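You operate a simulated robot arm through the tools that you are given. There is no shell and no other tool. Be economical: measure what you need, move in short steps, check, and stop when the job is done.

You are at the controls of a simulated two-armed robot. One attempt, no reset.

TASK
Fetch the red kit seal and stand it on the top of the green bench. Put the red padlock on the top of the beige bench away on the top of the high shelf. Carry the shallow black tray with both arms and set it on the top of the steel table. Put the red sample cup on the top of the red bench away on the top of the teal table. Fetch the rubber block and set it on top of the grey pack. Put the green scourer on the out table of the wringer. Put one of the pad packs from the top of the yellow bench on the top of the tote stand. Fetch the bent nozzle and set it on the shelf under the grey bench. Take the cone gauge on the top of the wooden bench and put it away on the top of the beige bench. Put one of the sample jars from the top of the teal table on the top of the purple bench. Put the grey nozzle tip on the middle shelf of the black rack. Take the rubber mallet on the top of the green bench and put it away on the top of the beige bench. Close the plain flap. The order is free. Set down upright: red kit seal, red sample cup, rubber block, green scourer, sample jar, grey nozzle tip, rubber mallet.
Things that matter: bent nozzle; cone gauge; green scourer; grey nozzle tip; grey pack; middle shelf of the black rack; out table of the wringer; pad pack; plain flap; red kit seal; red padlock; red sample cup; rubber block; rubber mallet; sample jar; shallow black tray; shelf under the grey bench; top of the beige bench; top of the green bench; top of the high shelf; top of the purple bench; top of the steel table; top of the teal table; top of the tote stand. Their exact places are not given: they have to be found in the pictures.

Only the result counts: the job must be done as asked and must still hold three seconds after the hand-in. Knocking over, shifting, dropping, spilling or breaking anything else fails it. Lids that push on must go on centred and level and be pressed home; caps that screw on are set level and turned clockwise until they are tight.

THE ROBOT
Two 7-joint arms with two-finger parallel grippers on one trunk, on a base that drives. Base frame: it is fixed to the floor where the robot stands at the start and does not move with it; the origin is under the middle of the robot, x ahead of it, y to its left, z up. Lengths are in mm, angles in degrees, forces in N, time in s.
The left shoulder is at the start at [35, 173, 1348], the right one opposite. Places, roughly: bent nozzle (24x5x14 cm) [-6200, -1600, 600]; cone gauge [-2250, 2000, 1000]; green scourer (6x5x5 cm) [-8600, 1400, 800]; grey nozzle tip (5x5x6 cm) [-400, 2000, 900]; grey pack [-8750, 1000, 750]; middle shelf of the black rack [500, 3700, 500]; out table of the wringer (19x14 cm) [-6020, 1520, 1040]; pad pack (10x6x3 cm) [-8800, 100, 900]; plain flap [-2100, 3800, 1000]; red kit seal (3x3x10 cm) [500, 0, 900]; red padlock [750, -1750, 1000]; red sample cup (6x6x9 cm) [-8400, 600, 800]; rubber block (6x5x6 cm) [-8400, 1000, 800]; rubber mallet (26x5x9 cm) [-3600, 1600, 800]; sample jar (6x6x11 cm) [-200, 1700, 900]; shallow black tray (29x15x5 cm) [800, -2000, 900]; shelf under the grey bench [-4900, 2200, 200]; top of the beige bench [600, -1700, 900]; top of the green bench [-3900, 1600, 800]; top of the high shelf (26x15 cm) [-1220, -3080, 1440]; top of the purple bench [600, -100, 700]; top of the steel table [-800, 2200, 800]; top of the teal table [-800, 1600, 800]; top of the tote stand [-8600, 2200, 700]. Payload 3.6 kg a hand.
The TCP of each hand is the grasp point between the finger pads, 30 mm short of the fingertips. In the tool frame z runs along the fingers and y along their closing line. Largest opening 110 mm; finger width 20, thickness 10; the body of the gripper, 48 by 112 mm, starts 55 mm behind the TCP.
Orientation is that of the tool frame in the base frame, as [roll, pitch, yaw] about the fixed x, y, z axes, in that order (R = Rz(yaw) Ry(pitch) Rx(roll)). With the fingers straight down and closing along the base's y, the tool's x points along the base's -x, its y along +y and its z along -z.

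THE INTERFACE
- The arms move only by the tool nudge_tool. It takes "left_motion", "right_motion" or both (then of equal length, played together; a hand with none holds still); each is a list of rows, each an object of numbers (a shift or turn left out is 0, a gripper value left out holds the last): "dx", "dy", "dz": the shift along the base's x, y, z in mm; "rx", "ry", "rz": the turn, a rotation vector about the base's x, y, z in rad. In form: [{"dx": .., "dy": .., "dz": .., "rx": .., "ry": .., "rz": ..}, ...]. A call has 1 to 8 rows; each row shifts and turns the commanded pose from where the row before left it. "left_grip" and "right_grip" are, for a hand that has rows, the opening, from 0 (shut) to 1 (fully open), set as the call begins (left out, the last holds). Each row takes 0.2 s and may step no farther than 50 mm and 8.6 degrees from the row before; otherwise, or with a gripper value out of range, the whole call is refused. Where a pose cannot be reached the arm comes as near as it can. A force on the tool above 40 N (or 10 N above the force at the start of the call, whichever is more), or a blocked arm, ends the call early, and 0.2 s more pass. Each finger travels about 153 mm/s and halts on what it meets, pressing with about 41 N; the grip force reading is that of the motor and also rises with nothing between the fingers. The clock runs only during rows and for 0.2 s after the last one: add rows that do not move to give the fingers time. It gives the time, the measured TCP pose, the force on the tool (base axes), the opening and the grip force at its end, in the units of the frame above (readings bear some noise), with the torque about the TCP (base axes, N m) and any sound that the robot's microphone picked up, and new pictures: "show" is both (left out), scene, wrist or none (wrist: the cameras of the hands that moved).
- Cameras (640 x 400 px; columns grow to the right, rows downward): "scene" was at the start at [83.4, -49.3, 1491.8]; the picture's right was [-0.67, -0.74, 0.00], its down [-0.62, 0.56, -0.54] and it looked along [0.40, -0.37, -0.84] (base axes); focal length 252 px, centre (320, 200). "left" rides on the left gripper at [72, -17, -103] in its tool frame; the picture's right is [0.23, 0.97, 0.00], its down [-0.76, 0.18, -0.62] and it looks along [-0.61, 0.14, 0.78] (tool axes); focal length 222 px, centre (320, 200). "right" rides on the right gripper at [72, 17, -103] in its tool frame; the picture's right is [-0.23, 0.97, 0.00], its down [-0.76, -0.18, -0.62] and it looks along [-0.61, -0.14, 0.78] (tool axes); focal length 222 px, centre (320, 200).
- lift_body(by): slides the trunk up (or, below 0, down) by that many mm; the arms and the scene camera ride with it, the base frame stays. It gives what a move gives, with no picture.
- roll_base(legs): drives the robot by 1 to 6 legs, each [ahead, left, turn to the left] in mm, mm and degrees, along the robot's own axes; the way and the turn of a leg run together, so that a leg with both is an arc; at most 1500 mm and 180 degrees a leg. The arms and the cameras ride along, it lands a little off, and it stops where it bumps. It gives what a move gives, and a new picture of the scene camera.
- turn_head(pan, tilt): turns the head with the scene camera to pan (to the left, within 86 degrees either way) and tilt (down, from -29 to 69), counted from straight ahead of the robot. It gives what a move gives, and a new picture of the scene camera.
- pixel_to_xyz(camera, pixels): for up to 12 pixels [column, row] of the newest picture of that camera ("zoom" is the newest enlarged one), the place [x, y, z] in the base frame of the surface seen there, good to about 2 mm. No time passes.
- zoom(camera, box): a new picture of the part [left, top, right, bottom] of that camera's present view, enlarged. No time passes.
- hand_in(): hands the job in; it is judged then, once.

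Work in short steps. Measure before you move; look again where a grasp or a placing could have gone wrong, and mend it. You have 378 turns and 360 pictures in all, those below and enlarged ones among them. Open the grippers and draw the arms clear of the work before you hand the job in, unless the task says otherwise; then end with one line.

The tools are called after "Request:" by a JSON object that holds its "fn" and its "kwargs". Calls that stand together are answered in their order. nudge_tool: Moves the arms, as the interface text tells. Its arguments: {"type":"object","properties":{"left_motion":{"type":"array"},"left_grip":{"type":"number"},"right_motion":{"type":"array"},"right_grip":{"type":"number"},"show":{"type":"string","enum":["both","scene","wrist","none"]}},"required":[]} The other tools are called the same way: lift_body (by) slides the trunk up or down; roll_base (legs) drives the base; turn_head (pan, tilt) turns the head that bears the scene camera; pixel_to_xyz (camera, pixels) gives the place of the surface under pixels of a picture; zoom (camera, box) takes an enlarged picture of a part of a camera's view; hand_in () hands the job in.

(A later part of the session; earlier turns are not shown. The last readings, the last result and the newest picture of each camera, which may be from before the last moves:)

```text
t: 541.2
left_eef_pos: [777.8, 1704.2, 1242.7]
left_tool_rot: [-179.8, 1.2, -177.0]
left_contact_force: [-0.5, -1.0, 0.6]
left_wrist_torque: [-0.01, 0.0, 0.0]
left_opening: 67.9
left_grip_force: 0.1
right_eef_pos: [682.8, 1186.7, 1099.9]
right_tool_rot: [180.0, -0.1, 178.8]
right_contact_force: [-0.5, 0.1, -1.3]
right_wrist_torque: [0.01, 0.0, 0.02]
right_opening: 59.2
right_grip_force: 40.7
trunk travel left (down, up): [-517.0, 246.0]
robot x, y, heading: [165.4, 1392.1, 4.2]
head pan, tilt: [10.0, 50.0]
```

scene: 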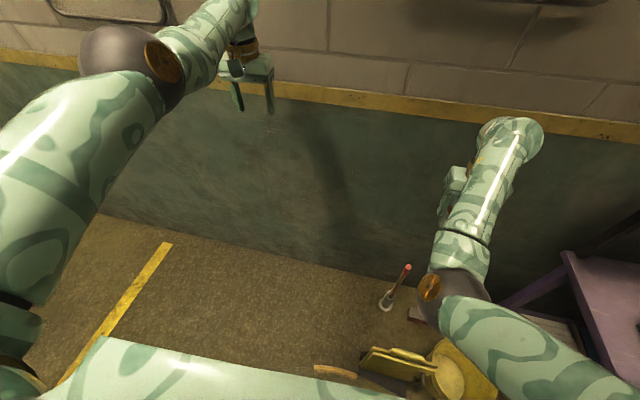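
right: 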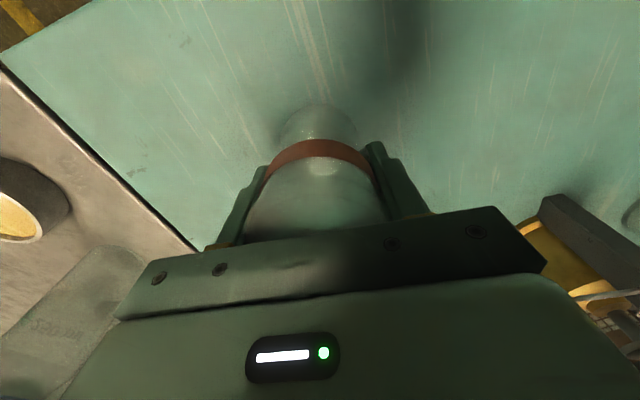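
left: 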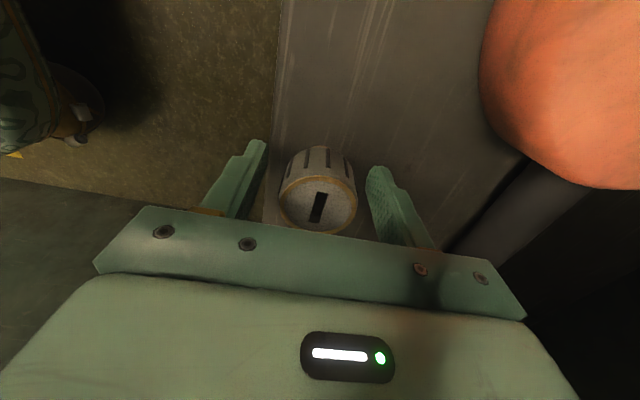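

Bumped near the teal corner. Turn back to heading -90 and continue through the passage as before.

Request:
{"fn": "roll_base", "kwargs": {"legs": [[0, 0, -94.2], [380, 0, 0], [315, -105, 0], [360, -60, 0], [700, -160, 0], [0, 0, 90]]}}

```text
t: 558.6
left_eef_pos: [503.8, -101.9, 1242.8]
left_tool_rot: [-180.0, 1.2, 178.2]
left_contact_force: [0.4, 0.4, 0.5]
left_wrist_torque: [0.0, 0.01, 0.02]
left_opening: 68.4
left_grip_force: 0.1
right_eef_pos: [364.9, -609.1, 1101.0]
right_tool_rot: [180.0, 0.0, 173.8]
right_contact_force: [0.7, 0.0, -1.5]
right_wrist_torque: [-0.01, 0.03, 0.02]
right_opening: 55.4
right_grip_force: 40.6
trunk travel left (down, up): [-517.0, 246.0]
robot x, y, heading: [-136.6, -359.4, -0.6]
head pan, tilt: [10.0, 50.0]
```

scene: 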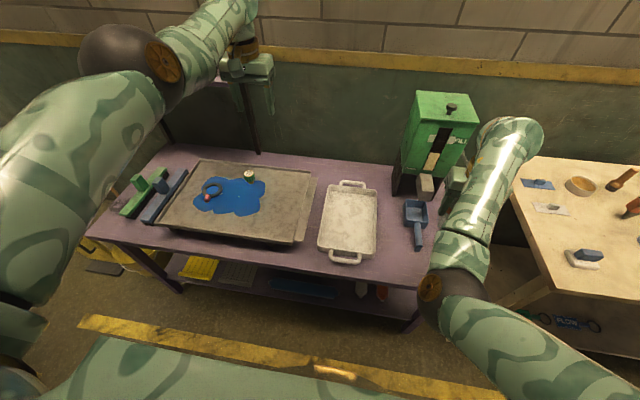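

Grip opening changed (55 mm); check the jar in the wrist view and measure free spots.

Request:
{"fn": "nudge_tool", "kwargs": {"right_motion": [{}], "show": "wrist"}}

Request:
{"fn": "pixel_to_xyz", "kwargs": {"camera": "scene", "pixels": [[395, 250], [380, 262], [410, 275], [420, 245], [415, 210], [345, 258], [315, 260], [330, 265], [375, 215], [390, 190], [425, 260]]}}

```text
t: 559.0
left_eef_pos: [502.0, -102.8, 1242.2]
left_tool_rot: [180.0, 1.2, 178.2]
left_contact_force: [0.0, 0.6, 0.6]
left_wrist_torque: [-0.02, -0.03, -0.01]
left_opening: 68.1
left_grip_force: 0.0
right_eef_pos: [364.8, -611.3, 1100.7]
right_tool_rot: [180.0, -0.1, 173.8]
right_contact_force: [0.3, 0.2, -1.9]
right_wrist_torque: [0.01, 0.0, -0.01]
right_opening: 55.6
right_grip_force: 41.2
trunk travel left (down, up): [-517.0, 246.0]
robot x, y, heading: [-134.7, -365.5, -0.7]
head pan, tilt: [10.0, 50.0]
```

right: 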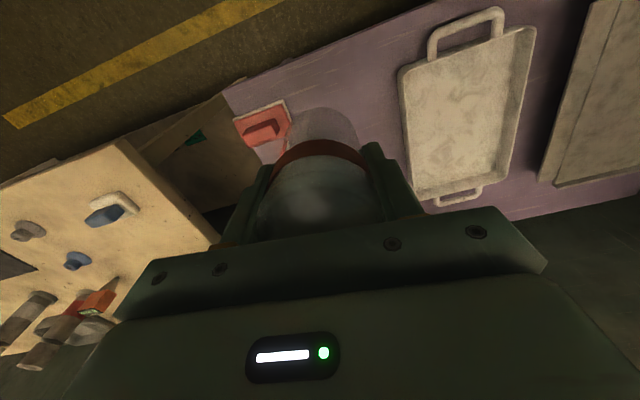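

```text
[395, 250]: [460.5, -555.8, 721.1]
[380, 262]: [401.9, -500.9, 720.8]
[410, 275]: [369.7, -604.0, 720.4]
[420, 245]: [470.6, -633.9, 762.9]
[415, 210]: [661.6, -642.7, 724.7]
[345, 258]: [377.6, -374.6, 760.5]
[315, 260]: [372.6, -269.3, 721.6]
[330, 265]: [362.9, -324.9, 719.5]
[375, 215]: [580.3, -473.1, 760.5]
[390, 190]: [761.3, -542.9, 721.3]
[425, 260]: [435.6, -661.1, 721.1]
```

Place at (450,-557). Shift the base and lower.

Request:
{"fn": "roll_base", "kwargs": {"legs": [[85, 54, 0.6]]}}

Request:
{"fn": "lift_body", "kwargs": {"by": -250}}

Request:
{"fn": "nudge_tool", "kwargs": {"right_motion": [{}], "show": "wrist"}}

```text
t: 560.1
left_eef_pos: [588.0, -43.1, 1241.7]
left_tool_rot: [-179.9, 1.2, 178.7]
left_contact_force: [0.4, 0.6, -0.1]
left_wrist_torque: [0.01, 0.0, 0.01]
left_opening: 68.4
left_grip_force: 0.0
right_eef_pos: [453.6, -553.1, 1100.7]
right_tool_rot: [180.0, -0.1, 174.4]
right_contact_force: [0.7, 0.2, -1.0]
right_wrist_torque: [-0.03, 0.03, 0.02]
right_opening: 55.4
right_grip_force: 41.1
trunk travel left (down, up): [-517.0, 246.0]
robot x, y, heading: [-44.3, -309.9, -0.1]
head pan, tilt: [10.0, 50.0]
```

scene: 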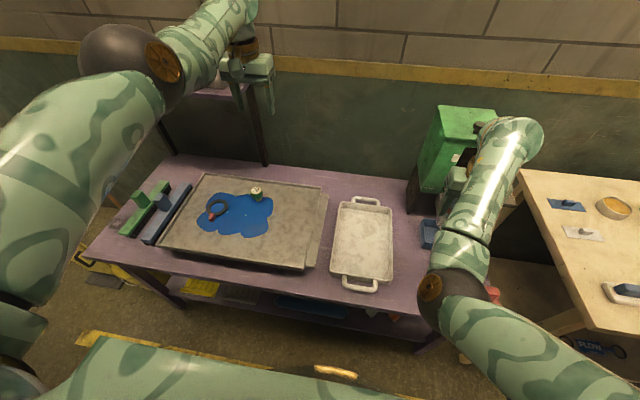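

```text
t: 562.7
left_eef_pos: [611.9, -42.3, 902.1]
left_tool_rot: [-179.8, -7.4, 178.6]
left_contact_force: [0.7, -0.6, 0.7]
left_wrist_torque: [0.05, -0.02, -0.03]
left_opening: 68.2
left_grip_force: 0.0
right_eef_pos: [456.7, -556.5, 838.6]
right_tool_rot: [-179.5, -1.6, 174.1]
right_contact_force: [-0.7, 0.2, -1.8]
right_wrist_torque: [-0.02, -0.02, -0.02]
right_opening: 55.4
right_grip_force: 40.5
trunk travel left (down, up): [-267.0, 496.0]
robot x, y, heading: [-49.6, -311.6, -0.1]
head pan, tilt: [10.0, 50.0]
```

```text
t: 563.1
left_eef_pos: [611.5, -44.2, 900.6]
left_tool_rot: [-179.8, -7.4, 178.6]
left_contact_force: [0.5, -0.5, 0.8]
left_wrist_torque: [0.0, 0.01, 0.03]
left_opening: 68.2
left_grip_force: 0.0
right_eef_pos: [456.9, -555.7, 837.9]
right_tool_rot: [-179.4, -1.7, 174.2]
right_contact_force: [-0.4, -0.2, -1.0]
right_wrist_torque: [-0.02, -0.01, -0.01]
right_opening: 55.4
right_grip_force: 41.3
trunk travel left (down, up): [-267.0, 496.0]
robot x, y, heading: [-45.2, -312.6, -0.2]
head pan, tilt: [10.0, 50.0]
```

right: 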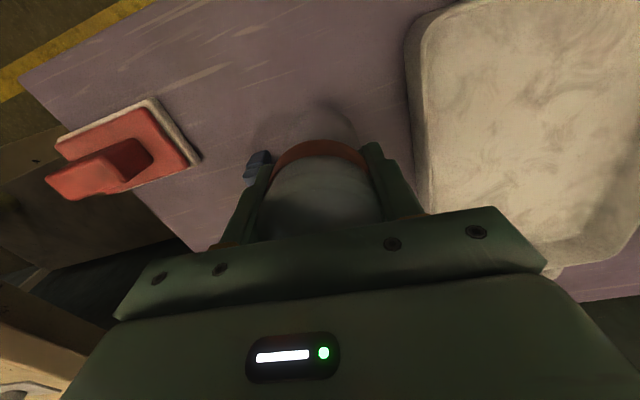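

Lower by the arm toward contact (expected TCP≈779).

Request:
{"fn": "nudge_tool", "kwargs": {"right_motion": [{"dz": -20}, {"dz": -20}, {"dz": -10}, {"dz": -4}, {"dz": -3}], "show": "none"}}

```text
t: 564.3
left_eef_pos: [611.2, -42.4, 902.8]
left_tool_rot: [-179.7, -7.5, 178.7]
left_contact_force: [-0.6, -0.4, 0.1]
left_wrist_torque: [-0.01, -0.02, 0.02]
left_opening: 68.2
left_grip_force: 0.1
right_eef_pos: [453.9, -551.1, 780.6]
right_tool_rot: [-179.9, -1.8, 174.3]
right_contact_force: [2.2, -1.2, 29.5]
right_wrist_torque: [0.17, -0.08, 0.02]
right_opening: 55.3
right_grip_force: 41.4
trunk travel left (down, up): [-267.0, 496.0]
robot x, y, heading: [-44.0, -311.1, -0.0]
head pan, tilt: [10.0, 50.0]
```

Contact (29 N) at 780. Release and rise.

Request:
{"fn": "nudge_tool", "kwargs": {"right_motion": [{"dz": 3}, {}, {}], "right_grip": 0.78, "show": "none"}}

Request:
{"fn": "lift_body", "kwargs": {"by": 200}}

Request:
{"fn": "nudge_tool", "kwargs": {"right_motion": [{}], "show": "wrist"}}

```text
t: 565.1
left_eef_pos: [611.5, -43.4, 902.5]
left_tool_rot: [-179.9, -7.5, 178.6]
left_contact_force: [-0.1, 0.5, 0.0]
left_wrist_torque: [0.03, 0.01, 0.02]
left_opening: 68.0
left_grip_force: 0.0
right_eef_pos: [454.2, -552.6, 780.4]
right_tool_rot: [-179.8, -2.1, 174.2]
right_contact_force: [-0.3, 0.6, 0.4]
right_wrist_torque: [-0.01, 0.04, -0.02]
right_opening: 85.8
right_grip_force: 0.0
trunk travel left (down, up): [-267.0, 496.0]
robot x, y, heading: [-47.7, -308.2, 0.0]
head pan, tilt: [10.0, 50.0]
```

```text
t: 567.3
left_eef_pos: [592.0, -44.1, 1184.4]
left_tool_rot: [-179.9, 0.2, 178.6]
left_contact_force: [0.3, 0.3, 1.2]
left_wrist_torque: [0.0, -0.01, -0.02]
left_opening: 68.0
left_grip_force: 0.0
right_eef_pos: [455.1, -558.7, 981.6]
right_tool_rot: [-179.4, -2.0, 173.9]
right_contact_force: [-0.2, 0.3, -1.0]
right_wrist_torque: [-0.04, -0.02, -0.02]
right_opening: 86.0
right_grip_force: 0.0
trunk travel left (down, up): [-467.0, 296.0]
robot x, y, heading: [-46.1, -313.0, -0.3]
head pan, tilt: [10.0, 50.0]
```

```text
t: 567.7
left_eef_pos: [591.5, -43.3, 1183.7]
left_tool_rot: [-179.9, 0.2, 178.6]
left_contact_force: [0.6, 0.3, -0.7]
left_wrist_torque: [0.02, 0.02, -0.01]
left_opening: 68.2
left_grip_force: 0.1
right_eef_pos: [455.2, -560.2, 982.8]
right_tool_rot: [-179.5, -1.9, 173.9]
right_contact_force: [-1.3, 0.3, 0.2]
right_wrist_torque: [-0.02, 0.04, 0.0]
right_opening: 85.5
right_grip_force: 0.0
trunk travel left (down, up): [-467.0, 296.0]
robot x, y, heading: [-47.4, -312.9, -0.2]
head pan, tilt: [10.0, 50.0]
```

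right: 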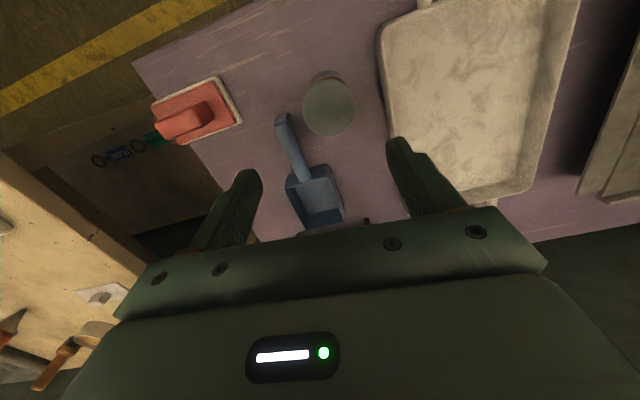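

Jar stands on the purple bench. Now go to the west end: drive back, turn, and travel along the aisle to x≈-3900.

Request:
{"fn": "roll_base", "kwargs": {"legs": [[-400, 0, 0], [0, 0, 180], [0, -640, 0], [1500, 0, 0], [1500, 0, 0]]}}

Request:
{"fn": "turn_head", "kwargs": {"pan": -5, "tilt": 15}}

```text
t: 594.5
left_eef_pos: [-4012.7, 365.1, 1184.4]
left_tool_rot: [-179.9, 0.4, -5.9]
left_contact_force: [0.1, -0.4, -0.3]
left_wrist_torque: [0.01, 0.0, -0.03]
left_opening: 68.0
left_grip_force: 0.1
right_eef_pos: [-3834.6, 867.6, 982.4]
right_tool_rot: [-179.4, -1.9, -10.6]
right_contact_force: [0.6, -0.2, -0.1]
right_wrist_torque: [-0.02, -0.02, -0.01]
right_opening: 85.9
right_grip_force: 0.2
trunk travel left (down, up): [-467.0, 296.0]
robot x, y, heading: [-3354.3, 575.9, 175.2]
head pan, tilt: [10.0, 50.0]
```

scene: 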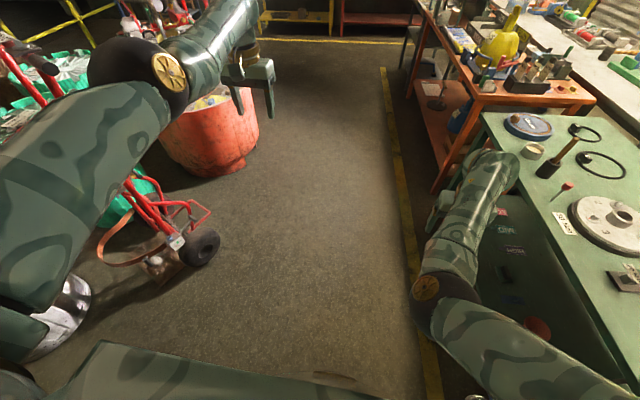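

```text
t: 595.5
left_eef_pos: [-4010.4, 364.9, 1182.8]
left_tool_rot: [-180.0, 0.3, -5.9]
left_contact_force: [-0.5, -0.6, -0.4]
left_wrist_torque: [0.01, -0.02, 0.0]
left_opening: 68.2
left_grip_force: 0.1
right_eef_pos: [-3835.9, 868.5, 982.5]
right_tool_rot: [-179.3, -1.9, -10.7]
right_contact_force: [0.2, 0.6, 0.7]
right_wrist_torque: [-0.04, 0.01, 0.0]
right_opening: 85.9
right_grip_force: 0.0
trunk travel left (down, up): [-467.0, 296.0]
robot x, y, heading: [-3356.2, 582.8, 175.2]
head pan, tilt: [-5.0, 15.0]
```

scene: 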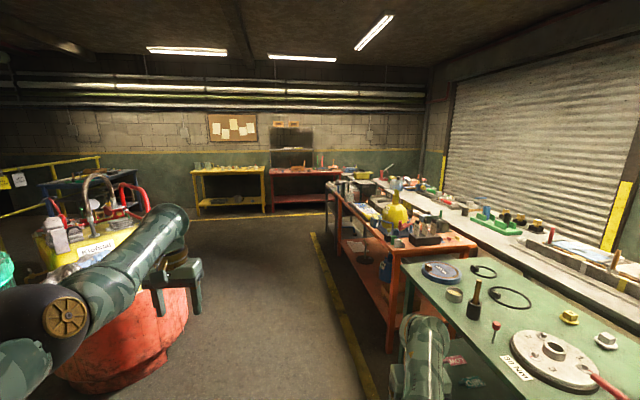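

Measure landmarks ahead.

Request:
{"fn": "pixel_to_xyz", "kwargs": {"camera": "scene", "pixels": [[190, 305], [225, 168], [300, 170], [270, 212], [330, 210], [335, 215], [385, 330], [345, 190], [90, 185], [240, 215], [150, 200], [315, 235]]}}

Request:
{"fn": "zoom", "kwargs": {"camera": "scene", "box": [180, 110, 450, 250]}}

```text
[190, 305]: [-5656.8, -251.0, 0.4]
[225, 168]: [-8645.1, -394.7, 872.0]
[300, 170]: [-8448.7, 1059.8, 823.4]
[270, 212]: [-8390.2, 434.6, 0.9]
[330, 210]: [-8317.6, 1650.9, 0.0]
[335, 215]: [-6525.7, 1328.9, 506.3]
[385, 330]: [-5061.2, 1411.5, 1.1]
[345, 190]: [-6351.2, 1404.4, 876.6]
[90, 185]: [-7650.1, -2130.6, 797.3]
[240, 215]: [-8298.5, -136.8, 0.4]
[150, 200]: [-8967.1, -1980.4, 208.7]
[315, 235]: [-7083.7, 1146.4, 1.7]
```

```text
2.37 times, centred on (315, 180) of scene
```

zoom: 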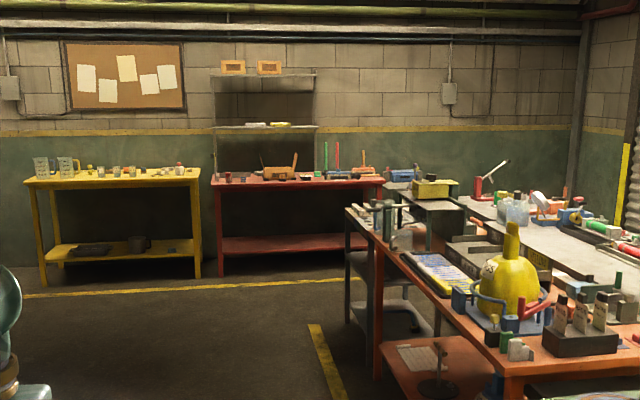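

Drive on west to x≈-7200.

Request:
{"fn": "roll_base", "kwargs": {"legs": [[0, 0, 4.8], [1500, 0, 0], [1500, 0, 0], [850, 0, 0]]}}

```text
t: 614.9
left_eef_pos: [-7907.3, 274.7, 1183.2]
left_tool_rot: [-179.9, 0.3, -0.5]
left_contact_force: [-0.2, 0.1, 0.1]
left_wrist_torque: [0.0, 0.0, -0.02]
left_opening: 68.1
left_grip_force: 0.0
right_eef_pos: [-7779.6, 793.7, 982.2]
right_tool_rot: [-179.3, -1.9, -5.3]
right_contact_force: [0.2, 0.1, 0.4]
right_wrist_torque: [-0.01, -0.03, 0.01]
right_opening: 85.9
right_grip_force: 0.1
trunk travel left (down, up): [-467.0, 296.0]
robot x, y, heading: [-7274.3, 552.0, -179.3]
head pan, tilt: [-5.0, 15.0]
```

scene: 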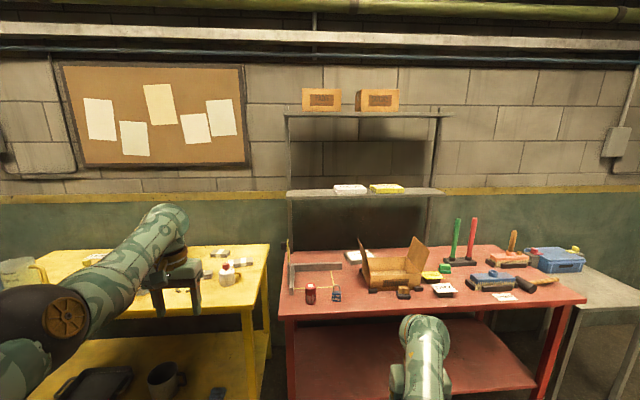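

Zoom on the red bench and the yellow bench to identify the items.

Request:
{"fn": "zoom", "kwargs": {"camera": "scene", "box": [270, 170, 600, 320]}}

Request:
{"fn": "zoom", "kwargs": {"camera": "scene", "box": [0, 230, 280, 330]}}

Request:
{"fn": "pixel_to_xyz", "kwargs": {"camera": "scene", "pixels": [[311, 293], [337, 293], [403, 292], [392, 275], [350, 188], [388, 188], [345, 255], [430, 277], [445, 268], [320, 310], [225, 273], [180, 290]]}}

```text
1.94 times, centred on (435, 245) of scene
```

zoom: 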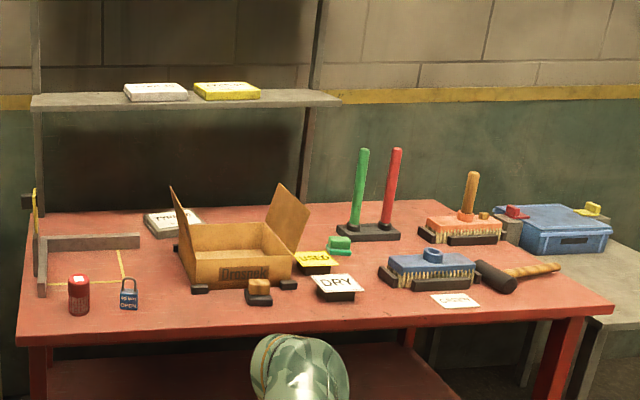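

```text
2.29 times, centred on (140, 280) of scene
```

zoom: 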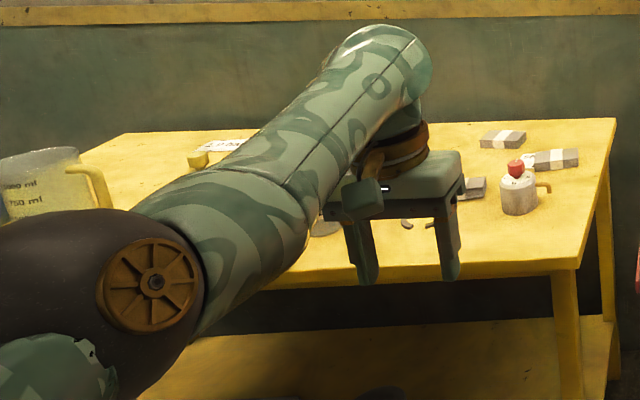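

```text
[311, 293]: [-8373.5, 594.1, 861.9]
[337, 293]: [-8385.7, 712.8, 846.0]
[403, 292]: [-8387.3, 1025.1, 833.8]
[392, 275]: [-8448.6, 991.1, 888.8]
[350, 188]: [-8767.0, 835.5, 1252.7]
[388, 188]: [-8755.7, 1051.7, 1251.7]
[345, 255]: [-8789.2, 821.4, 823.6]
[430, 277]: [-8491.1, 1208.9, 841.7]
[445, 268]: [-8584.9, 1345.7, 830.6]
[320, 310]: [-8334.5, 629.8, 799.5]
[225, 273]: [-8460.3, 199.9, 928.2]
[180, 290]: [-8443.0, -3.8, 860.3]
```

Identified: red cup (-8373,594), rubber block (-8387,1025), green scourer (-8585,1346), pad packs on the yellow bench. Move so the right hand is over the rubber block.

Request:
{"fn": "turn_head", "kwargs": {"pan": -20, "tilt": 40}}

Request:
{"fn": "roll_base", "kwargs": {"legs": [[0, 0, -0.7], [605, -228, 0]]}}

```text
t: 615.7
left_eef_pos: [-7907.2, 275.0, 1183.5]
left_tool_rot: [-179.9, 0.3, -0.4]
left_contact_force: [0.4, 0.0, 0.3]
left_wrist_torque: [0.01, -0.01, 0.04]
left_opening: 68.3
left_grip_force: 0.1
right_eef_pos: [-7778.3, 794.1, 981.9]
right_tool_rot: [-179.3, -1.8, -5.4]
right_contact_force: [-0.4, 0.2, -0.4]
right_wrist_torque: [-0.01, 0.02, 0.02]
right_opening: 85.7
right_grip_force: 0.0
trunk travel left (down, up): [-467.0, 296.0]
robot x, y, heading: [-7271.8, 550.9, -179.3]
head pan, tilt: [-20.0, 40.0]
```

scene: 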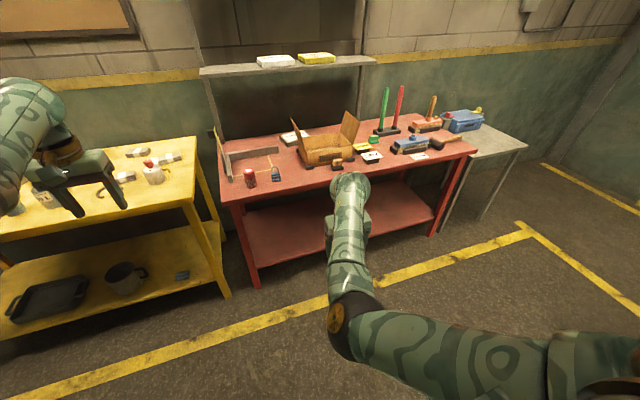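

```text
t: 619.7
left_eef_pos: [-8516.2, 513.4, 1184.1]
left_tool_rot: [-179.9, 0.3, -1.3]
left_contact_force: [0.2, -0.4, 0.4]
left_wrist_torque: [-0.02, 0.01, -0.02]
left_opening: 68.3
left_grip_force: 0.1
right_eef_pos: [-8379.3, 1028.1, 983.7]
right_tool_rot: [-179.4, -1.9, -6.2]
right_contact_force: [1.0, -0.3, 0.0]
right_wrist_torque: [0.0, -0.04, 0.01]
right_opening: 85.5
right_grip_force: 0.2
trunk travel left (down, up): [-467.0, 296.0]
robot x, y, heading: [-7872.6, 776.4, 179.7]
head pan, tilt: [-20.0, 40.0]
```

scene: 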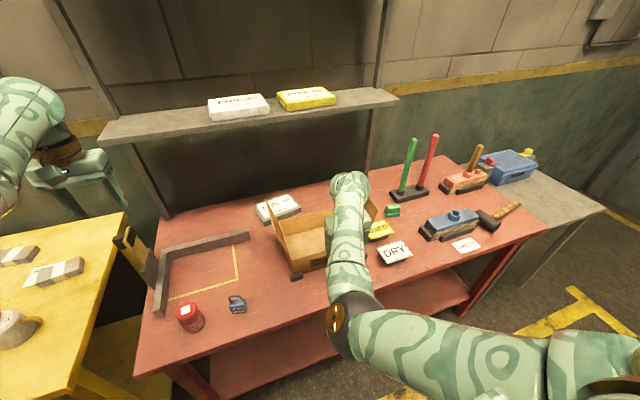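

Look from the right wrist: shows the block and what's behind the box.

Request:
{"fn": "nudge_tool", "kwargs": {"right_motion": [{}], "show": "wrist"}}

Request:
{"fn": "zoom", "kwargs": {"camera": "scene", "box": [230, 150, 480, 290]}}

```text
t: 620.1
left_eef_pos: [-8514.4, 512.5, 1183.7]
left_tool_rot: [-179.9, 0.3, -1.3]
left_contact_force: [-0.3, -0.3, 0.4]
left_wrist_torque: [0.01, -0.01, -0.01]
left_opening: 67.9
left_grip_force: 0.0
right_eef_pos: [-8378.3, 1030.3, 983.6]
right_tool_rot: [-179.1, -1.8, -6.3]
right_contact_force: [-0.5, -0.2, -0.2]
right_wrist_torque: [-0.04, 0.0, 0.01]
right_opening: 86.1
right_grip_force: 0.1
trunk travel left (down, up): [-467.0, 296.0]
robot x, y, heading: [-7875.9, 781.9, 179.8]
head pan, tilt: [-20.0, 40.0]
```

right: 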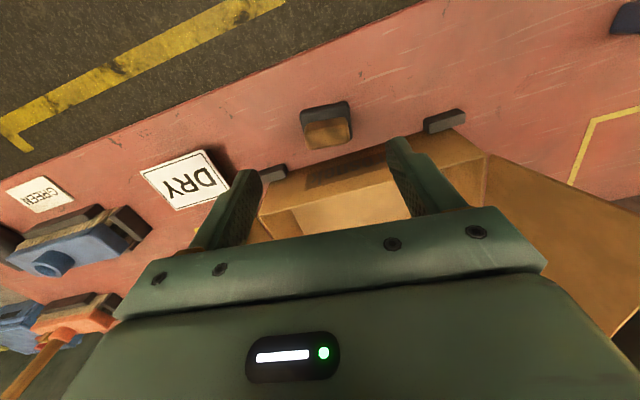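

```text
2.56 times, centred on (355, 220) of scene
```

zoom: 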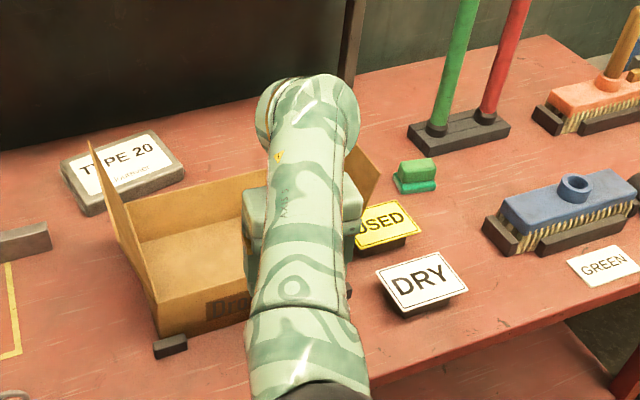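

The grey "TYPE 20" pack is the grey pack. Measure block and pack.

Request:
{"fn": "pixel_to_xyz", "kwargs": {"camera": "right", "pixels": [[327, 133], [305, 130], [350, 125], [325, 108], [345, 105], [308, 115], [345, 143]]}}

Request:
{"fn": "pixel_to_xyz", "kwargs": {"camera": "zoom", "pixels": [[125, 168], [63, 165], [160, 135], [185, 170], [95, 205], [90, 150], [415, 170], [415, 190]]}}

```text
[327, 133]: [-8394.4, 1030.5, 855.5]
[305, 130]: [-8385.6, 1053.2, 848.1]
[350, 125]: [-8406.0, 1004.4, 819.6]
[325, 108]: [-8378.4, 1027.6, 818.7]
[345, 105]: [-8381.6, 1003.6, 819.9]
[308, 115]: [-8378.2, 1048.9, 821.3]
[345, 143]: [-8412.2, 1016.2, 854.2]
```

```text
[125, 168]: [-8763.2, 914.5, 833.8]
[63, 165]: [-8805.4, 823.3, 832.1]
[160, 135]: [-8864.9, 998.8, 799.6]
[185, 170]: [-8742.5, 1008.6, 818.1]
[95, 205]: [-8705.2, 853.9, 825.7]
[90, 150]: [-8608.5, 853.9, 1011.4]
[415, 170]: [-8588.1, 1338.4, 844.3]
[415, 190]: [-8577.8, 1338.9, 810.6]
```

Block centre ≈(-8393,1029), top 856; bench z=800; grey pack top 834 at (-8765,915). Approach the block.

Request:
{"fn": "nudge_tool", "kwargs": {"right_motion": [{"dx": -14, "rz": 0.05, "ry": 0.03}, {"rz": 0.05}, {}], "show": "none"}}

Request:
{"fn": "lift_body", "kwargs": {"by": -110}}

Request:
{"fn": "nudge_tool", "kwargs": {"right_motion": [{}], "show": "wrist"}}

```text
t: 620.9
left_eef_pos: [-8515.4, 512.2, 1183.4]
left_tool_rot: [-179.9, 0.2, -1.4]
left_contact_force: [0.3, 0.0, 0.0]
left_wrist_torque: [0.0, -0.03, 0.0]
left_opening: 68.2
left_grip_force: 0.1
right_eef_pos: [-8392.3, 1029.7, 983.4]
right_tool_rot: [-179.4, 0.0, -0.4]
right_contact_force: [-0.5, -0.3, 0.0]
right_wrist_torque: [0.01, 0.0, 0.01]
right_opening: 85.7
right_grip_force: 0.1
trunk travel left (down, up): [-467.0, 296.0]
robot x, y, heading: [-7879.3, 774.9, 179.6]
head pan, tilt: [-20.0, 40.0]
```

```text
t: 622.3
left_eef_pos: [-8525.6, 512.7, 1042.5]
left_tool_rot: [-179.8, -2.8, -1.3]
left_contact_force: [-0.3, 0.4, 0.4]
left_wrist_torque: [-0.01, 0.05, -0.01]
left_opening: 68.3
left_grip_force: 0.0
right_eef_pos: [-8392.9, 1030.3, 875.8]
right_tool_rot: [-179.3, 0.1, -0.6]
right_contact_force: [0.3, -0.2, -0.5]
right_wrist_torque: [0.01, -0.01, -0.01]
right_opening: 85.6
right_grip_force: 0.2
trunk travel left (down, up): [-357.0, 406.0]
robot x, y, heading: [-7875.6, 778.7, 179.6]
head pan, tilt: [-20.0, 40.0]
```

```text
t: 622.7
left_eef_pos: [-8525.8, 511.4, 1043.3]
left_tool_rot: [-179.7, -2.9, -1.3]
left_contact_force: [-0.5, 0.3, 0.4]
left_wrist_torque: [-0.01, 0.01, 0.0]
left_opening: 68.3
left_grip_force: 0.1
right_eef_pos: [-8393.4, 1031.4, 873.8]
right_tool_rot: [-179.3, 0.0, -0.6]
right_contact_force: [-0.4, -0.1, 0.3]
right_wrist_torque: [0.03, 0.01, 0.0]
right_opening: 85.4
right_grip_force: 0.0
trunk travel left (down, up): [-357.0, 406.0]
robot x, y, heading: [-7876.2, 776.1, 180.1]
head pan, tilt: [-20.0, 40.0]
```

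right: 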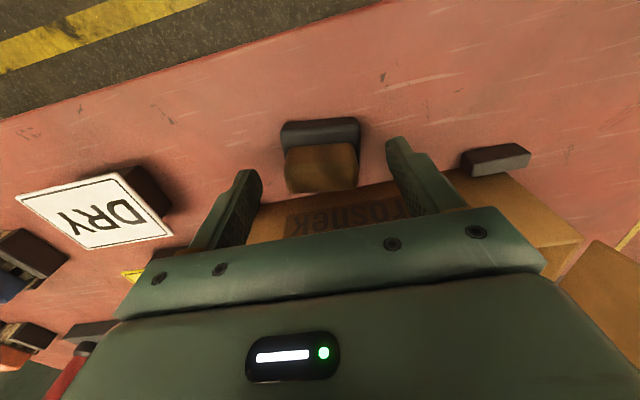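

Go down 34 and close.

Request:
{"fn": "nudge_tool", "kwargs": {"right_motion": [{"dz": -18}, {"dz": -16}, {}], "show": "none"}}

Request:
{"fn": "nudge_tool", "kwargs": {"right_motion": [{}, {}, {}, {}], "right_grip": 0, "show": "wrist"}}

```text
t: 623.5
left_eef_pos: [-8526.5, 512.4, 1041.7]
left_tool_rot: [-179.8, -2.9, -1.4]
left_contact_force: [1.0, -0.6, 0.1]
left_wrist_torque: [0.01, -0.01, -0.02]
left_opening: 68.3
left_grip_force: 0.0
right_eef_pos: [-8392.7, 1035.9, 838.4]
right_tool_rot: [-179.0, -0.2, -0.8]
right_contact_force: [-0.1, -0.3, 1.3]
right_wrist_torque: [-0.03, 0.0, 0.05]
right_opening: 85.7
right_grip_force: 0.0
trunk travel left (down, up): [-357.0, 406.0]
robot x, y, heading: [-7877.0, 775.6, 179.7]
head pan, tilt: [-20.0, 40.0]
```

```text
t: 624.5
left_eef_pos: [-8525.7, 512.8, 1041.8]
left_tool_rot: [-179.9, -2.9, -1.3]
left_contact_force: [0.2, 0.2, -0.1]
left_wrist_torque: [0.0, 0.01, 0.02]
left_opening: 68.3
left_grip_force: 0.1
right_eef_pos: [-8392.8, 1033.8, 839.0]
right_tool_rot: [-179.0, -0.1, -0.8]
right_contact_force: [-0.4, 1.0, 0.0]
right_wrist_torque: [-0.07, 0.0, -0.02]
right_opening: 59.9
right_grip_force: 41.1
trunk travel left (down, up): [-357.0, 406.0]
robot x, y, heading: [-7873.8, 779.8, 179.9]
head pan, tilt: [-20.0, 40.0]
```

right: 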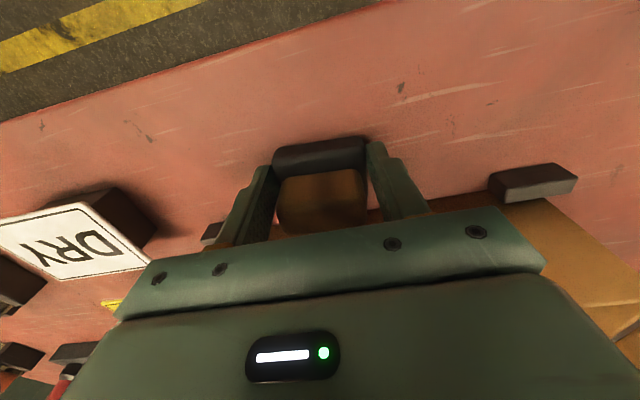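

Placing needs ~700 mm reach, only possible with the hand tilted forward, so I must regrasp tilted. Release, raise, tilt 36° and extend with the base moved back 100.

Request:
{"fn": "nudge_tool", "kwargs": {"right_motion": [{}, {}], "right_grip": 0.78, "show": "none"}}

Request:
{"fn": "lift_body", "kwargs": {"by": 90}}

Request:
{"fn": "nudge_tool", "kwargs": {"right_motion": [{"ry": 0.126, "dx": -15}, {"ry": 0.126, "dx": -20}, {"ry": 0.126, "dx": -20}, {"ry": 0.126, "dx": -20}, {"ry": 0.126, "dx": -20}, {}], "show": "none"}}

Request:
{"fn": "roll_base", "kwargs": {"legs": [[-95, 0, 0]]}}

```text
t: 625.1
left_eef_pos: [-8524.9, 511.4, 1042.7]
left_tool_rot: [-179.8, -3.0, -1.4]
left_contact_force: [-0.3, -0.6, 0.1]
left_wrist_torque: [0.02, 0.04, 0.0]
left_opening: 68.4
left_grip_force: 0.1
right_eef_pos: [-8393.4, 1035.3, 839.0]
right_tool_rot: [-179.1, 0.0, -0.8]
right_contact_force: [0.6, -0.1, 0.7]
right_wrist_torque: [0.02, 0.03, 0.0]
right_opening: 85.7
right_grip_force: 0.2
trunk travel left (down, up): [-357.0, 406.0]
robot x, y, heading: [-7878.1, 780.0, 180.1]
head pan, tilt: [-20.0, 40.0]
```

```text
t: 626.3
left_eef_pos: [-8518.9, 511.8, 1159.1]
left_tool_rot: [-179.9, -0.1, -1.3]
left_contact_force: [0.0, 0.1, -0.7]
left_wrist_torque: [0.0, 0.0, 0.01]
left_opening: 68.2
left_grip_force: 0.1
right_eef_pos: [-8393.3, 1027.5, 928.3]
right_tool_rot: [-179.6, -0.2, -0.4]
right_contact_force: [-0.1, -0.9, -0.1]
right_wrist_torque: [0.01, -0.02, 0.02]
right_opening: 85.8
right_grip_force: 0.1
trunk travel left (down, up): [-447.0, 316.0]
robot x, y, heading: [-7874.6, 775.5, 179.7]
head pan, tilt: [-20.0, 40.0]
```

```text
t: 627.7
left_eef_pos: [-8515.9, 512.6, 1161.4]
left_tool_rot: [-179.9, -0.1, -1.2]
left_contact_force: [0.4, -0.2, 0.0]
left_wrist_torque: [-0.04, -0.02, 0.01]
left_opening: 68.3
left_grip_force: 0.0
right_eef_pos: [-8488.8, 1044.3, 930.1]
right_tool_rot: [-178.2, 36.2, -0.5]
right_contact_force: [0.0, -0.1, 1.1]
right_wrist_torque: [0.03, 0.02, 0.04]
right_opening: 85.8
right_grip_force: 0.1
trunk travel left (down, up): [-447.0, 316.0]
robot x, y, heading: [-7875.2, 779.7, 179.6]
head pan, tilt: [-20.0, 40.0]
```

```text
t: 628.9
left_eef_pos: [-8422.0, 512.7, 1161.7]
left_tool_rot: [-179.9, -0.1, -1.4]
left_contact_force: [0.7, 0.8, 0.1]
left_wrist_torque: [0.0, -0.01, 0.02]
left_opening: 68.2
left_grip_force: 0.1
right_eef_pos: [-8392.4, 1043.6, 932.1]
right_tool_rot: [-178.5, 36.3, -0.7]
right_contact_force: [1.1, 0.1, 0.2]
right_wrist_torque: [-0.01, -0.01, -0.03]
right_opening: 85.9
right_grip_force: 0.0
trunk travel left (down, up): [-447.0, 316.0]
robot x, y, heading: [-7778.0, 777.6, 179.7]
head pan, tilt: [-20.0, 40.0]
```

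scene: 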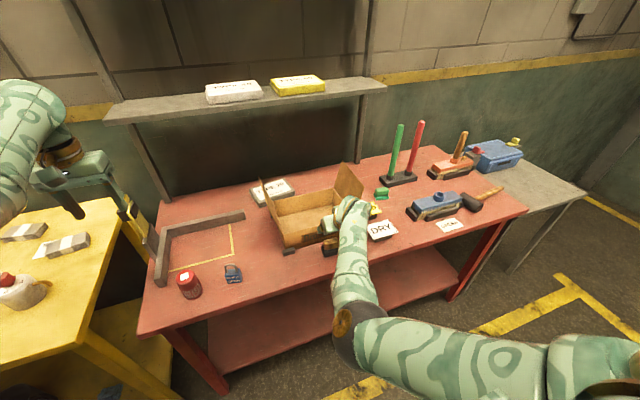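

Now descend tilted onto the block.

Request:
{"fn": "nudge_tool", "kwargs": {"right_motion": [{"dy": -9, "dz": -30}, {"dz": -32}, {"dz": -28}, {}], "show": "wrist"}}

```text
t: 629.9
left_eef_pos: [-8421.9, 511.8, 1160.6]
left_tool_rot: [-179.9, -0.1, -1.4]
left_contact_force: [0.7, -0.8, -0.3]
left_wrist_torque: [-0.02, 0.0, 0.02]
left_opening: 68.3
left_grip_force: 0.0
right_eef_pos: [-8394.1, 1033.9, 842.6]
right_tool_rot: [-178.6, 36.3, -0.7]
right_contact_force: [0.1, -0.4, 0.4]
right_wrist_torque: [0.03, 0.03, -0.03]
right_opening: 85.6
right_grip_force: 0.1
trunk travel left (down, up): [-447.0, 316.0]
robot x, y, heading: [-7780.6, 779.1, 180.1]
head pan, tilt: [-20.0, 40.0]
```

right: 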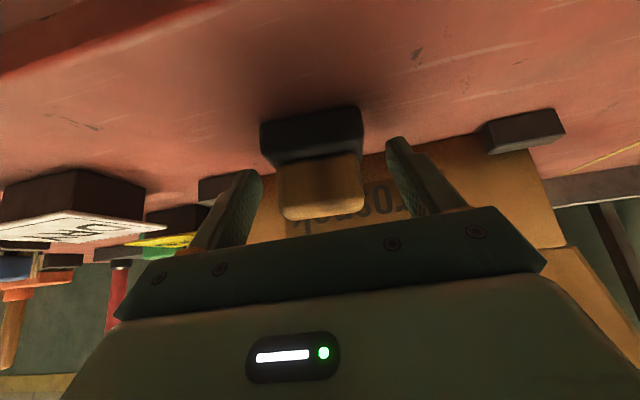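

Close on the block, lift.

Request:
{"fn": "nudge_tool", "kwargs": {"right_motion": [{"dz": -2}, {}, {}, {}], "right_grip": 0, "show": "none"}}

Request:
{"fn": "lift_body", "kwargs": {"by": 200}}

Request:
{"fn": "nudge_tool", "kwargs": {"right_motion": [{}], "show": "wrist"}}

```text
t: 630.9
left_eef_pos: [-8421.6, 511.7, 1160.6]
left_tool_rot: [-179.9, -0.2, -1.3]
left_contact_force: [-0.3, -0.7, 0.0]
left_wrist_torque: [-0.01, 0.02, 0.03]
left_opening: 68.0
left_grip_force: 0.1
right_eef_pos: [-8395.0, 1035.6, 840.7]
right_tool_rot: [-178.4, 36.5, -0.7]
right_contact_force: [-3.3, -1.0, 11.1]
right_wrist_torque: [-0.31, 0.11, -0.14]
right_opening: 59.4
right_grip_force: 41.3
trunk travel left (down, up): [-447.0, 316.0]
robot x, y, heading: [-7780.5, 779.7, 179.8]
head pan, tilt: [-20.0, 40.0]
```

```text
t: 633.0
left_eef_pos: [-8413.4, 511.0, 1386.3]
left_tool_rot: [180.0, 2.3, -1.3]
left_contact_force: [0.2, 0.0, -0.2]
left_wrist_torque: [0.01, 0.01, -0.01]
left_opening: 68.2
left_grip_force: 0.0
right_eef_pos: [-8394.5, 1035.7, 1039.0]
right_tool_rot: [-178.4, 36.4, -0.8]
right_contact_force: [0.4, 0.2, -1.0]
right_wrist_torque: [-0.03, -0.01, -0.02]
right_opening: 59.1
right_grip_force: 40.5
trunk travel left (down, up): [-647.0, 116.0]
robot x, y, heading: [-7780.9, 778.4, 179.7]
head pan, tilt: [-20.0, 40.0]
```

```text
t: 633.4
left_eef_pos: [-8414.0, 511.9, 1386.3]
left_tool_rot: [-180.0, 2.3, -1.3]
left_contact_force: [0.5, 0.4, 0.3]
left_wrist_torque: [0.0, 0.02, -0.01]
left_opening: 68.2
left_grip_force: 0.2
right_eef_pos: [-8394.4, 1034.8, 1039.0]
right_tool_rot: [-178.4, 36.3, -0.7]
right_contact_force: [-0.4, 0.9, -1.0]
right_wrist_torque: [-0.02, 0.0, 0.0]
right_opening: 59.1
right_grip_force: 40.7
trunk travel left (down, up): [-647.0, 116.0]
robot x, y, heading: [-7782.1, 777.6, 179.8]
head pan, tilt: [-20.0, 40.0]
```

right: 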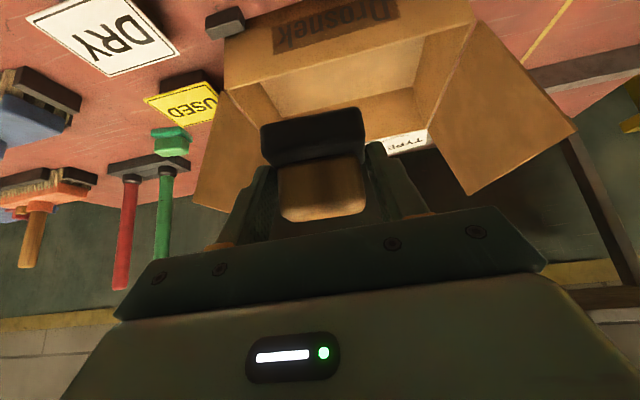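

Upright in the tilted grip. Shift left 123 and forward 260.

Request:
{"fn": "roll_base", "kwargs": {"legs": [[0, 123, 0], [255, 0, 0.2]]}}

Request:
{"fn": "nudge_tool", "kwargs": {"right_motion": [{"dx": -30}, {"dx": -30}, {"dx": -30}, {}], "show": "none"}}

Request:
{"fn": "lift_body", "kwargs": {"by": -130}}

```text
t: 636.1
left_eef_pos: [-8672.2, 384.4, 1388.4]
left_tool_rot: [-180.0, 2.4, -1.0]
left_contact_force: [-0.4, 0.4, -1.4]
left_wrist_torque: [-0.04, -0.02, 0.02]
left_opening: 68.3
left_grip_force: 0.1
right_eef_pos: [-8655.2, 908.3, 1039.0]
right_tool_rot: [-178.5, 36.3, -0.2]
right_contact_force: [0.2, 0.4, -0.6]
right_wrist_torque: [-0.03, -0.02, -0.03]
right_opening: 59.2
right_grip_force: 41.6
trunk travel left (down, up): [-647.0, 116.0]
robot x, y, heading: [-8040.5, 653.2, -180.2]
head pan, tilt: [-20.0, 40.0]
```

scene: 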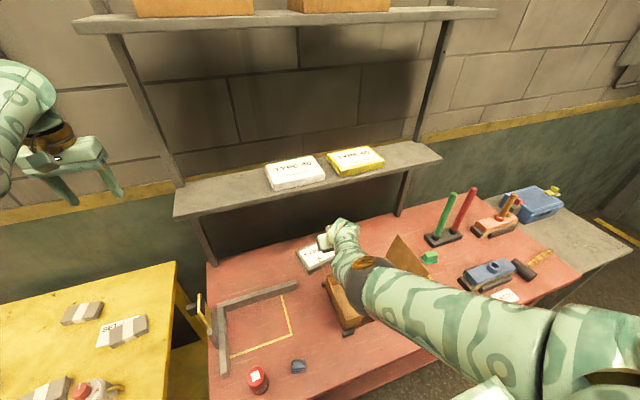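

```text
t: 637.1
left_eef_pos: [-8672.7, 385.0, 1388.2]
left_tool_rot: [180.0, 2.3, -1.1]
left_contact_force: [-1.3, 0.7, 0.8]
left_wrist_torque: [0.02, 0.02, 0.01]
left_opening: 68.1
left_grip_force: 0.1
right_eef_pos: [-8673.9, 911.8, 1039.4]
right_tool_rot: [-178.4, 36.3, -0.4]
right_contact_force: [-0.2, -0.3, -1.0]
right_wrist_torque: [-0.01, 0.01, -0.04]
right_opening: 58.9
right_grip_force: 41.5
right hand out of reach, approached as far as the arm can: row 1, 2, 3
trunk travel left (down, up): [-647.0, 116.0]
robot x, y, heading: [-8045.4, 656.1, -179.7]
head pan, tilt: [-20.0, 40.0]
```

```text
t: 638.0
left_eef_pos: [-8671.6, 382.1, 1323.8]
left_tool_rot: [-179.9, 2.2, -0.9]
left_contact_force: [-0.3, 0.8, -0.3]
left_wrist_torque: [0.01, 0.02, -0.01]
left_opening: 68.2
left_grip_force: 0.1
right_eef_pos: [-8676.3, 905.3, 979.8]
right_tool_rot: [-179.3, 36.4, -0.8]
right_contact_force: [4.5, -2.7, 8.0]
right_wrist_torque: [-0.37, -0.32, 0.06]
right_opening: 58.6
right_grip_force: 41.0
trunk travel left (down, up): [-584.0, 179.0]
robot x, y, heading: [-8040.1, 655.6, -179.9]
head pan, tilt: [-20.0, 40.0]
stopped: the force on the tool passed its limit at 62 N (the readings are from after the stop); the commanded pose is now the measured one
```

Contact on the way down (probably the box flap). Raise back and look.

Request:
{"fn": "lift_body", "kwargs": {"by": 65}}

Request:
{"fn": "turn_head", "kwargs": {"pan": -18, "tilt": 50}}

Request:
{"fn": "zoom", "kwargs": {"camera": "scene", "box": [200, 100, 480, 300]}}

```text
t: 639.1
left_eef_pos: [-8673.3, 385.3, 1388.6]
left_tool_rot: [-180.0, 2.3, -1.0]
left_contact_force: [0.3, -0.4, 0.2]
left_wrist_torque: [-0.02, -0.02, 0.02]
left_opening: 68.1
left_grip_force: 0.1
right_eef_pos: [-8675.7, 906.4, 1045.3]
right_tool_rot: [-179.4, 36.4, -0.8]
right_contact_force: [0.3, -0.5, -0.8]
right_wrist_torque: [0.0, -0.01, -0.04]
right_opening: 59.0
right_grip_force: 41.1
trunk travel left (down, up): [-649.0, 114.0]
robot x, y, heading: [-8046.1, 654.0, -180.3]
head pan, tilt: [-20.0, 40.0]
```

```text
t: 639.8
left_eef_pos: [-8672.1, 385.2, 1388.3]
left_tool_rot: [179.9, 2.2, -0.9]
left_contact_force: [0.1, -0.3, 1.1]
left_wrist_torque: [-0.04, 0.0, 0.0]
left_opening: 68.2
left_grip_force: 0.1
right_eef_pos: [-8676.2, 907.3, 1044.7]
right_tool_rot: [-179.3, 36.2, -0.7]
right_contact_force: [-0.2, -0.5, -0.1]
right_wrist_torque: [0.0, -0.03, 0.02]
right_opening: 58.9
right_grip_force: 40.6
trunk travel left (down, up): [-649.0, 114.0]
robot x, y, heading: [-8038.3, 652.9, -179.7]
head pan, tilt: [-18.0, 50.0]
```

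scene: 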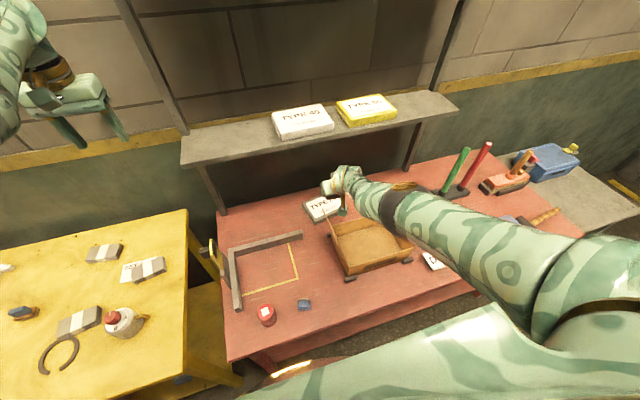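

```text
2.00 times, centred on (340, 200) of scene
```

zoom: 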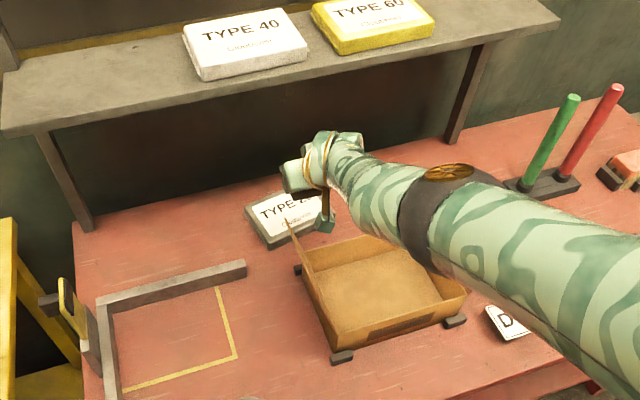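

Measure the arm's height over the box and the flap states.

Request:
{"fn": "pixel_to_xyz", "kwargs": {"camera": "zoom", "pixels": [[450, 175], [410, 230], [350, 180], [330, 150], [500, 230], [600, 290], [290, 235], [405, 250], [275, 220], [465, 295]]}}

```text
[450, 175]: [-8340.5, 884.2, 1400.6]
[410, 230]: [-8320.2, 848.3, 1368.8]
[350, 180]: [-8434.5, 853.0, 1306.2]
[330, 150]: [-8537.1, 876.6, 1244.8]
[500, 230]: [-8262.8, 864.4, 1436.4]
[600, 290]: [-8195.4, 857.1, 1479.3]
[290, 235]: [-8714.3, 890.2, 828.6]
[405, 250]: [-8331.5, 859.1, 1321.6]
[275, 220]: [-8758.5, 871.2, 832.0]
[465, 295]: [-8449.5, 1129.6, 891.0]
```

The arm itself is high; the wrist camera (near y 890) must have met the box's left flap. Shift 40 mm in +y, then lower the trunk while raising the arm to gain reach.

Request:
{"fn": "roll_base", "kwargs": {"legs": [[0, -42, 0]]}}

Request:
{"fn": "nudge_tool", "kwargs": {"right_motion": [{"dz": 40}, {"dz": 40}, {"dz": 40}, {"dz": 40}, {"dz": 30}], "show": "none"}}

Request:
{"fn": "lift_body", "kwargs": {"by": -250}}

```text
t: 640.7
left_eef_pos: [-8672.5, 420.4, 1386.8]
left_tool_rot: [-179.7, 2.2, -1.0]
left_contact_force: [0.1, 0.0, -0.7]
left_wrist_torque: [0.04, -0.02, -0.01]
left_opening: 68.4
left_grip_force: 0.0
right_eef_pos: [-8676.2, 944.2, 1045.4]
right_tool_rot: [-179.0, 36.3, -0.6]
right_contact_force: [-0.5, -0.5, -0.4]
right_wrist_torque: [0.03, 0.02, -0.02]
right_opening: 59.1
right_grip_force: 40.9
trunk travel left (down, up): [-649.0, 114.0]
robot x, y, heading: [-8041.8, 698.8, -180.0]
head pan, tilt: [-18.0, 50.0]
```

scene: 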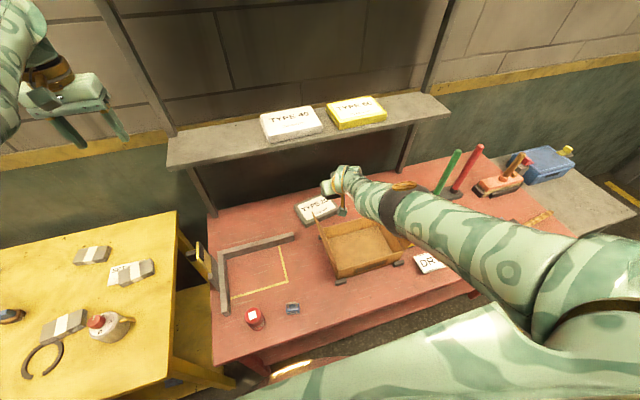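

```text
t: 641.9
left_eef_pos: [-8672.4, 424.0, 1388.9]
left_tool_rot: [180.0, 2.1, -0.9]
left_contact_force: [-0.1, -0.6, 1.1]
left_wrist_torque: [-0.02, 0.02, -0.01]
left_opening: 68.4
left_grip_force: 0.0
right_eef_pos: [-8674.0, 944.1, 1234.1]
right_tool_rot: [-179.3, 36.4, -0.6]
right_contact_force: [-0.6, 0.0, -0.4]
right_wrist_torque: [-0.02, 0.03, 0.02]
right_opening: 58.8
right_grip_force: 40.9
trunk travel left (down, up): [-649.0, 114.0]
robot x, y, heading: [-8044.4, 697.8, -179.9]
head pan, tilt: [-18.0, 50.0]
```

```text
t: 644.5
left_eef_pos: [-8685.8, 425.4, 1101.0]
left_tool_rot: [-179.9, -1.4, -0.9]
left_contact_force: [1.1, 0.6, -0.6]
left_wrist_torque: [-0.01, -0.01, 0.0]
left_opening: 68.5
left_grip_force: 0.0
right_eef_pos: [-8675.9, 945.2, 985.3]
right_tool_rot: [-179.3, 36.4, -0.7]
right_contact_force: [0.6, 0.3, -0.5]
right_wrist_torque: [-0.02, -0.01, -0.02]
right_opening: 59.0
right_grip_force: 41.5
trunk travel left (down, up): [-399.0, 364.0]
robot x, y, heading: [-8041.9, 697.3, -179.6]
head pan, tilt: [-18.0, 50.0]
```

No contact now. Extend 72 mm and check.

Request:
{"fn": "nudge_tool", "kwargs": {"right_motion": [{"dx": -24, "dz": -10}, {"dx": -24, "dz": -15}, {"dx": -22, "dz": -15}, {"dz": -25}, {}], "show": "wrist"}}

```text
t: 645.6
left_eef_pos: [-8685.4, 425.1, 1100.5]
left_tool_rot: [-179.8, -1.4, -0.8]
left_contact_force: [-0.3, -0.3, 0.3]
left_wrist_torque: [0.01, 0.0, 0.02]
left_opening: 68.4
left_grip_force: 0.0
right_eef_pos: [-8746.2, 945.5, 917.3]
right_tool_rot: [-179.3, 36.3, -0.8]
right_contact_force: [0.0, 0.6, -0.2]
right_wrist_torque: [0.01, -0.04, 0.02]
right_opening: 59.0
right_grip_force: 41.3
trunk travel left (down, up): [-399.0, 364.0]
robot x, y, heading: [-8043.1, 695.2, -179.6]
head pan, tilt: [-18.0, 50.0]
```

right: 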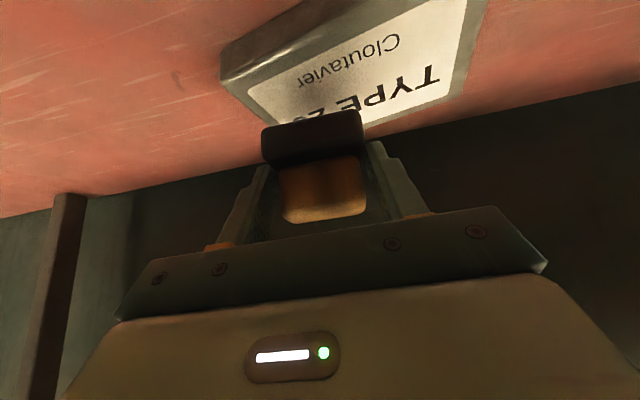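

Measure the pack edges from this view.

Request:
{"fn": "pixel_to_xyz", "kwargs": {"camera": "right", "pixels": [[232, 80], [330, 25], [440, 90], [460, 60], [250, 110], [300, 80], [380, 60], [470, 15], [228, 62]]}}

```text
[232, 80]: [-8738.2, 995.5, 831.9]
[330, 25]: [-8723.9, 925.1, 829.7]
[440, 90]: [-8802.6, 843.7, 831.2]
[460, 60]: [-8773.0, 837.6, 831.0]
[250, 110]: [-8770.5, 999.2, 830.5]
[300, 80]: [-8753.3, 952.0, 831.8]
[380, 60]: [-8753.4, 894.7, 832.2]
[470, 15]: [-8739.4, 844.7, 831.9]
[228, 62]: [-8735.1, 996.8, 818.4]
```

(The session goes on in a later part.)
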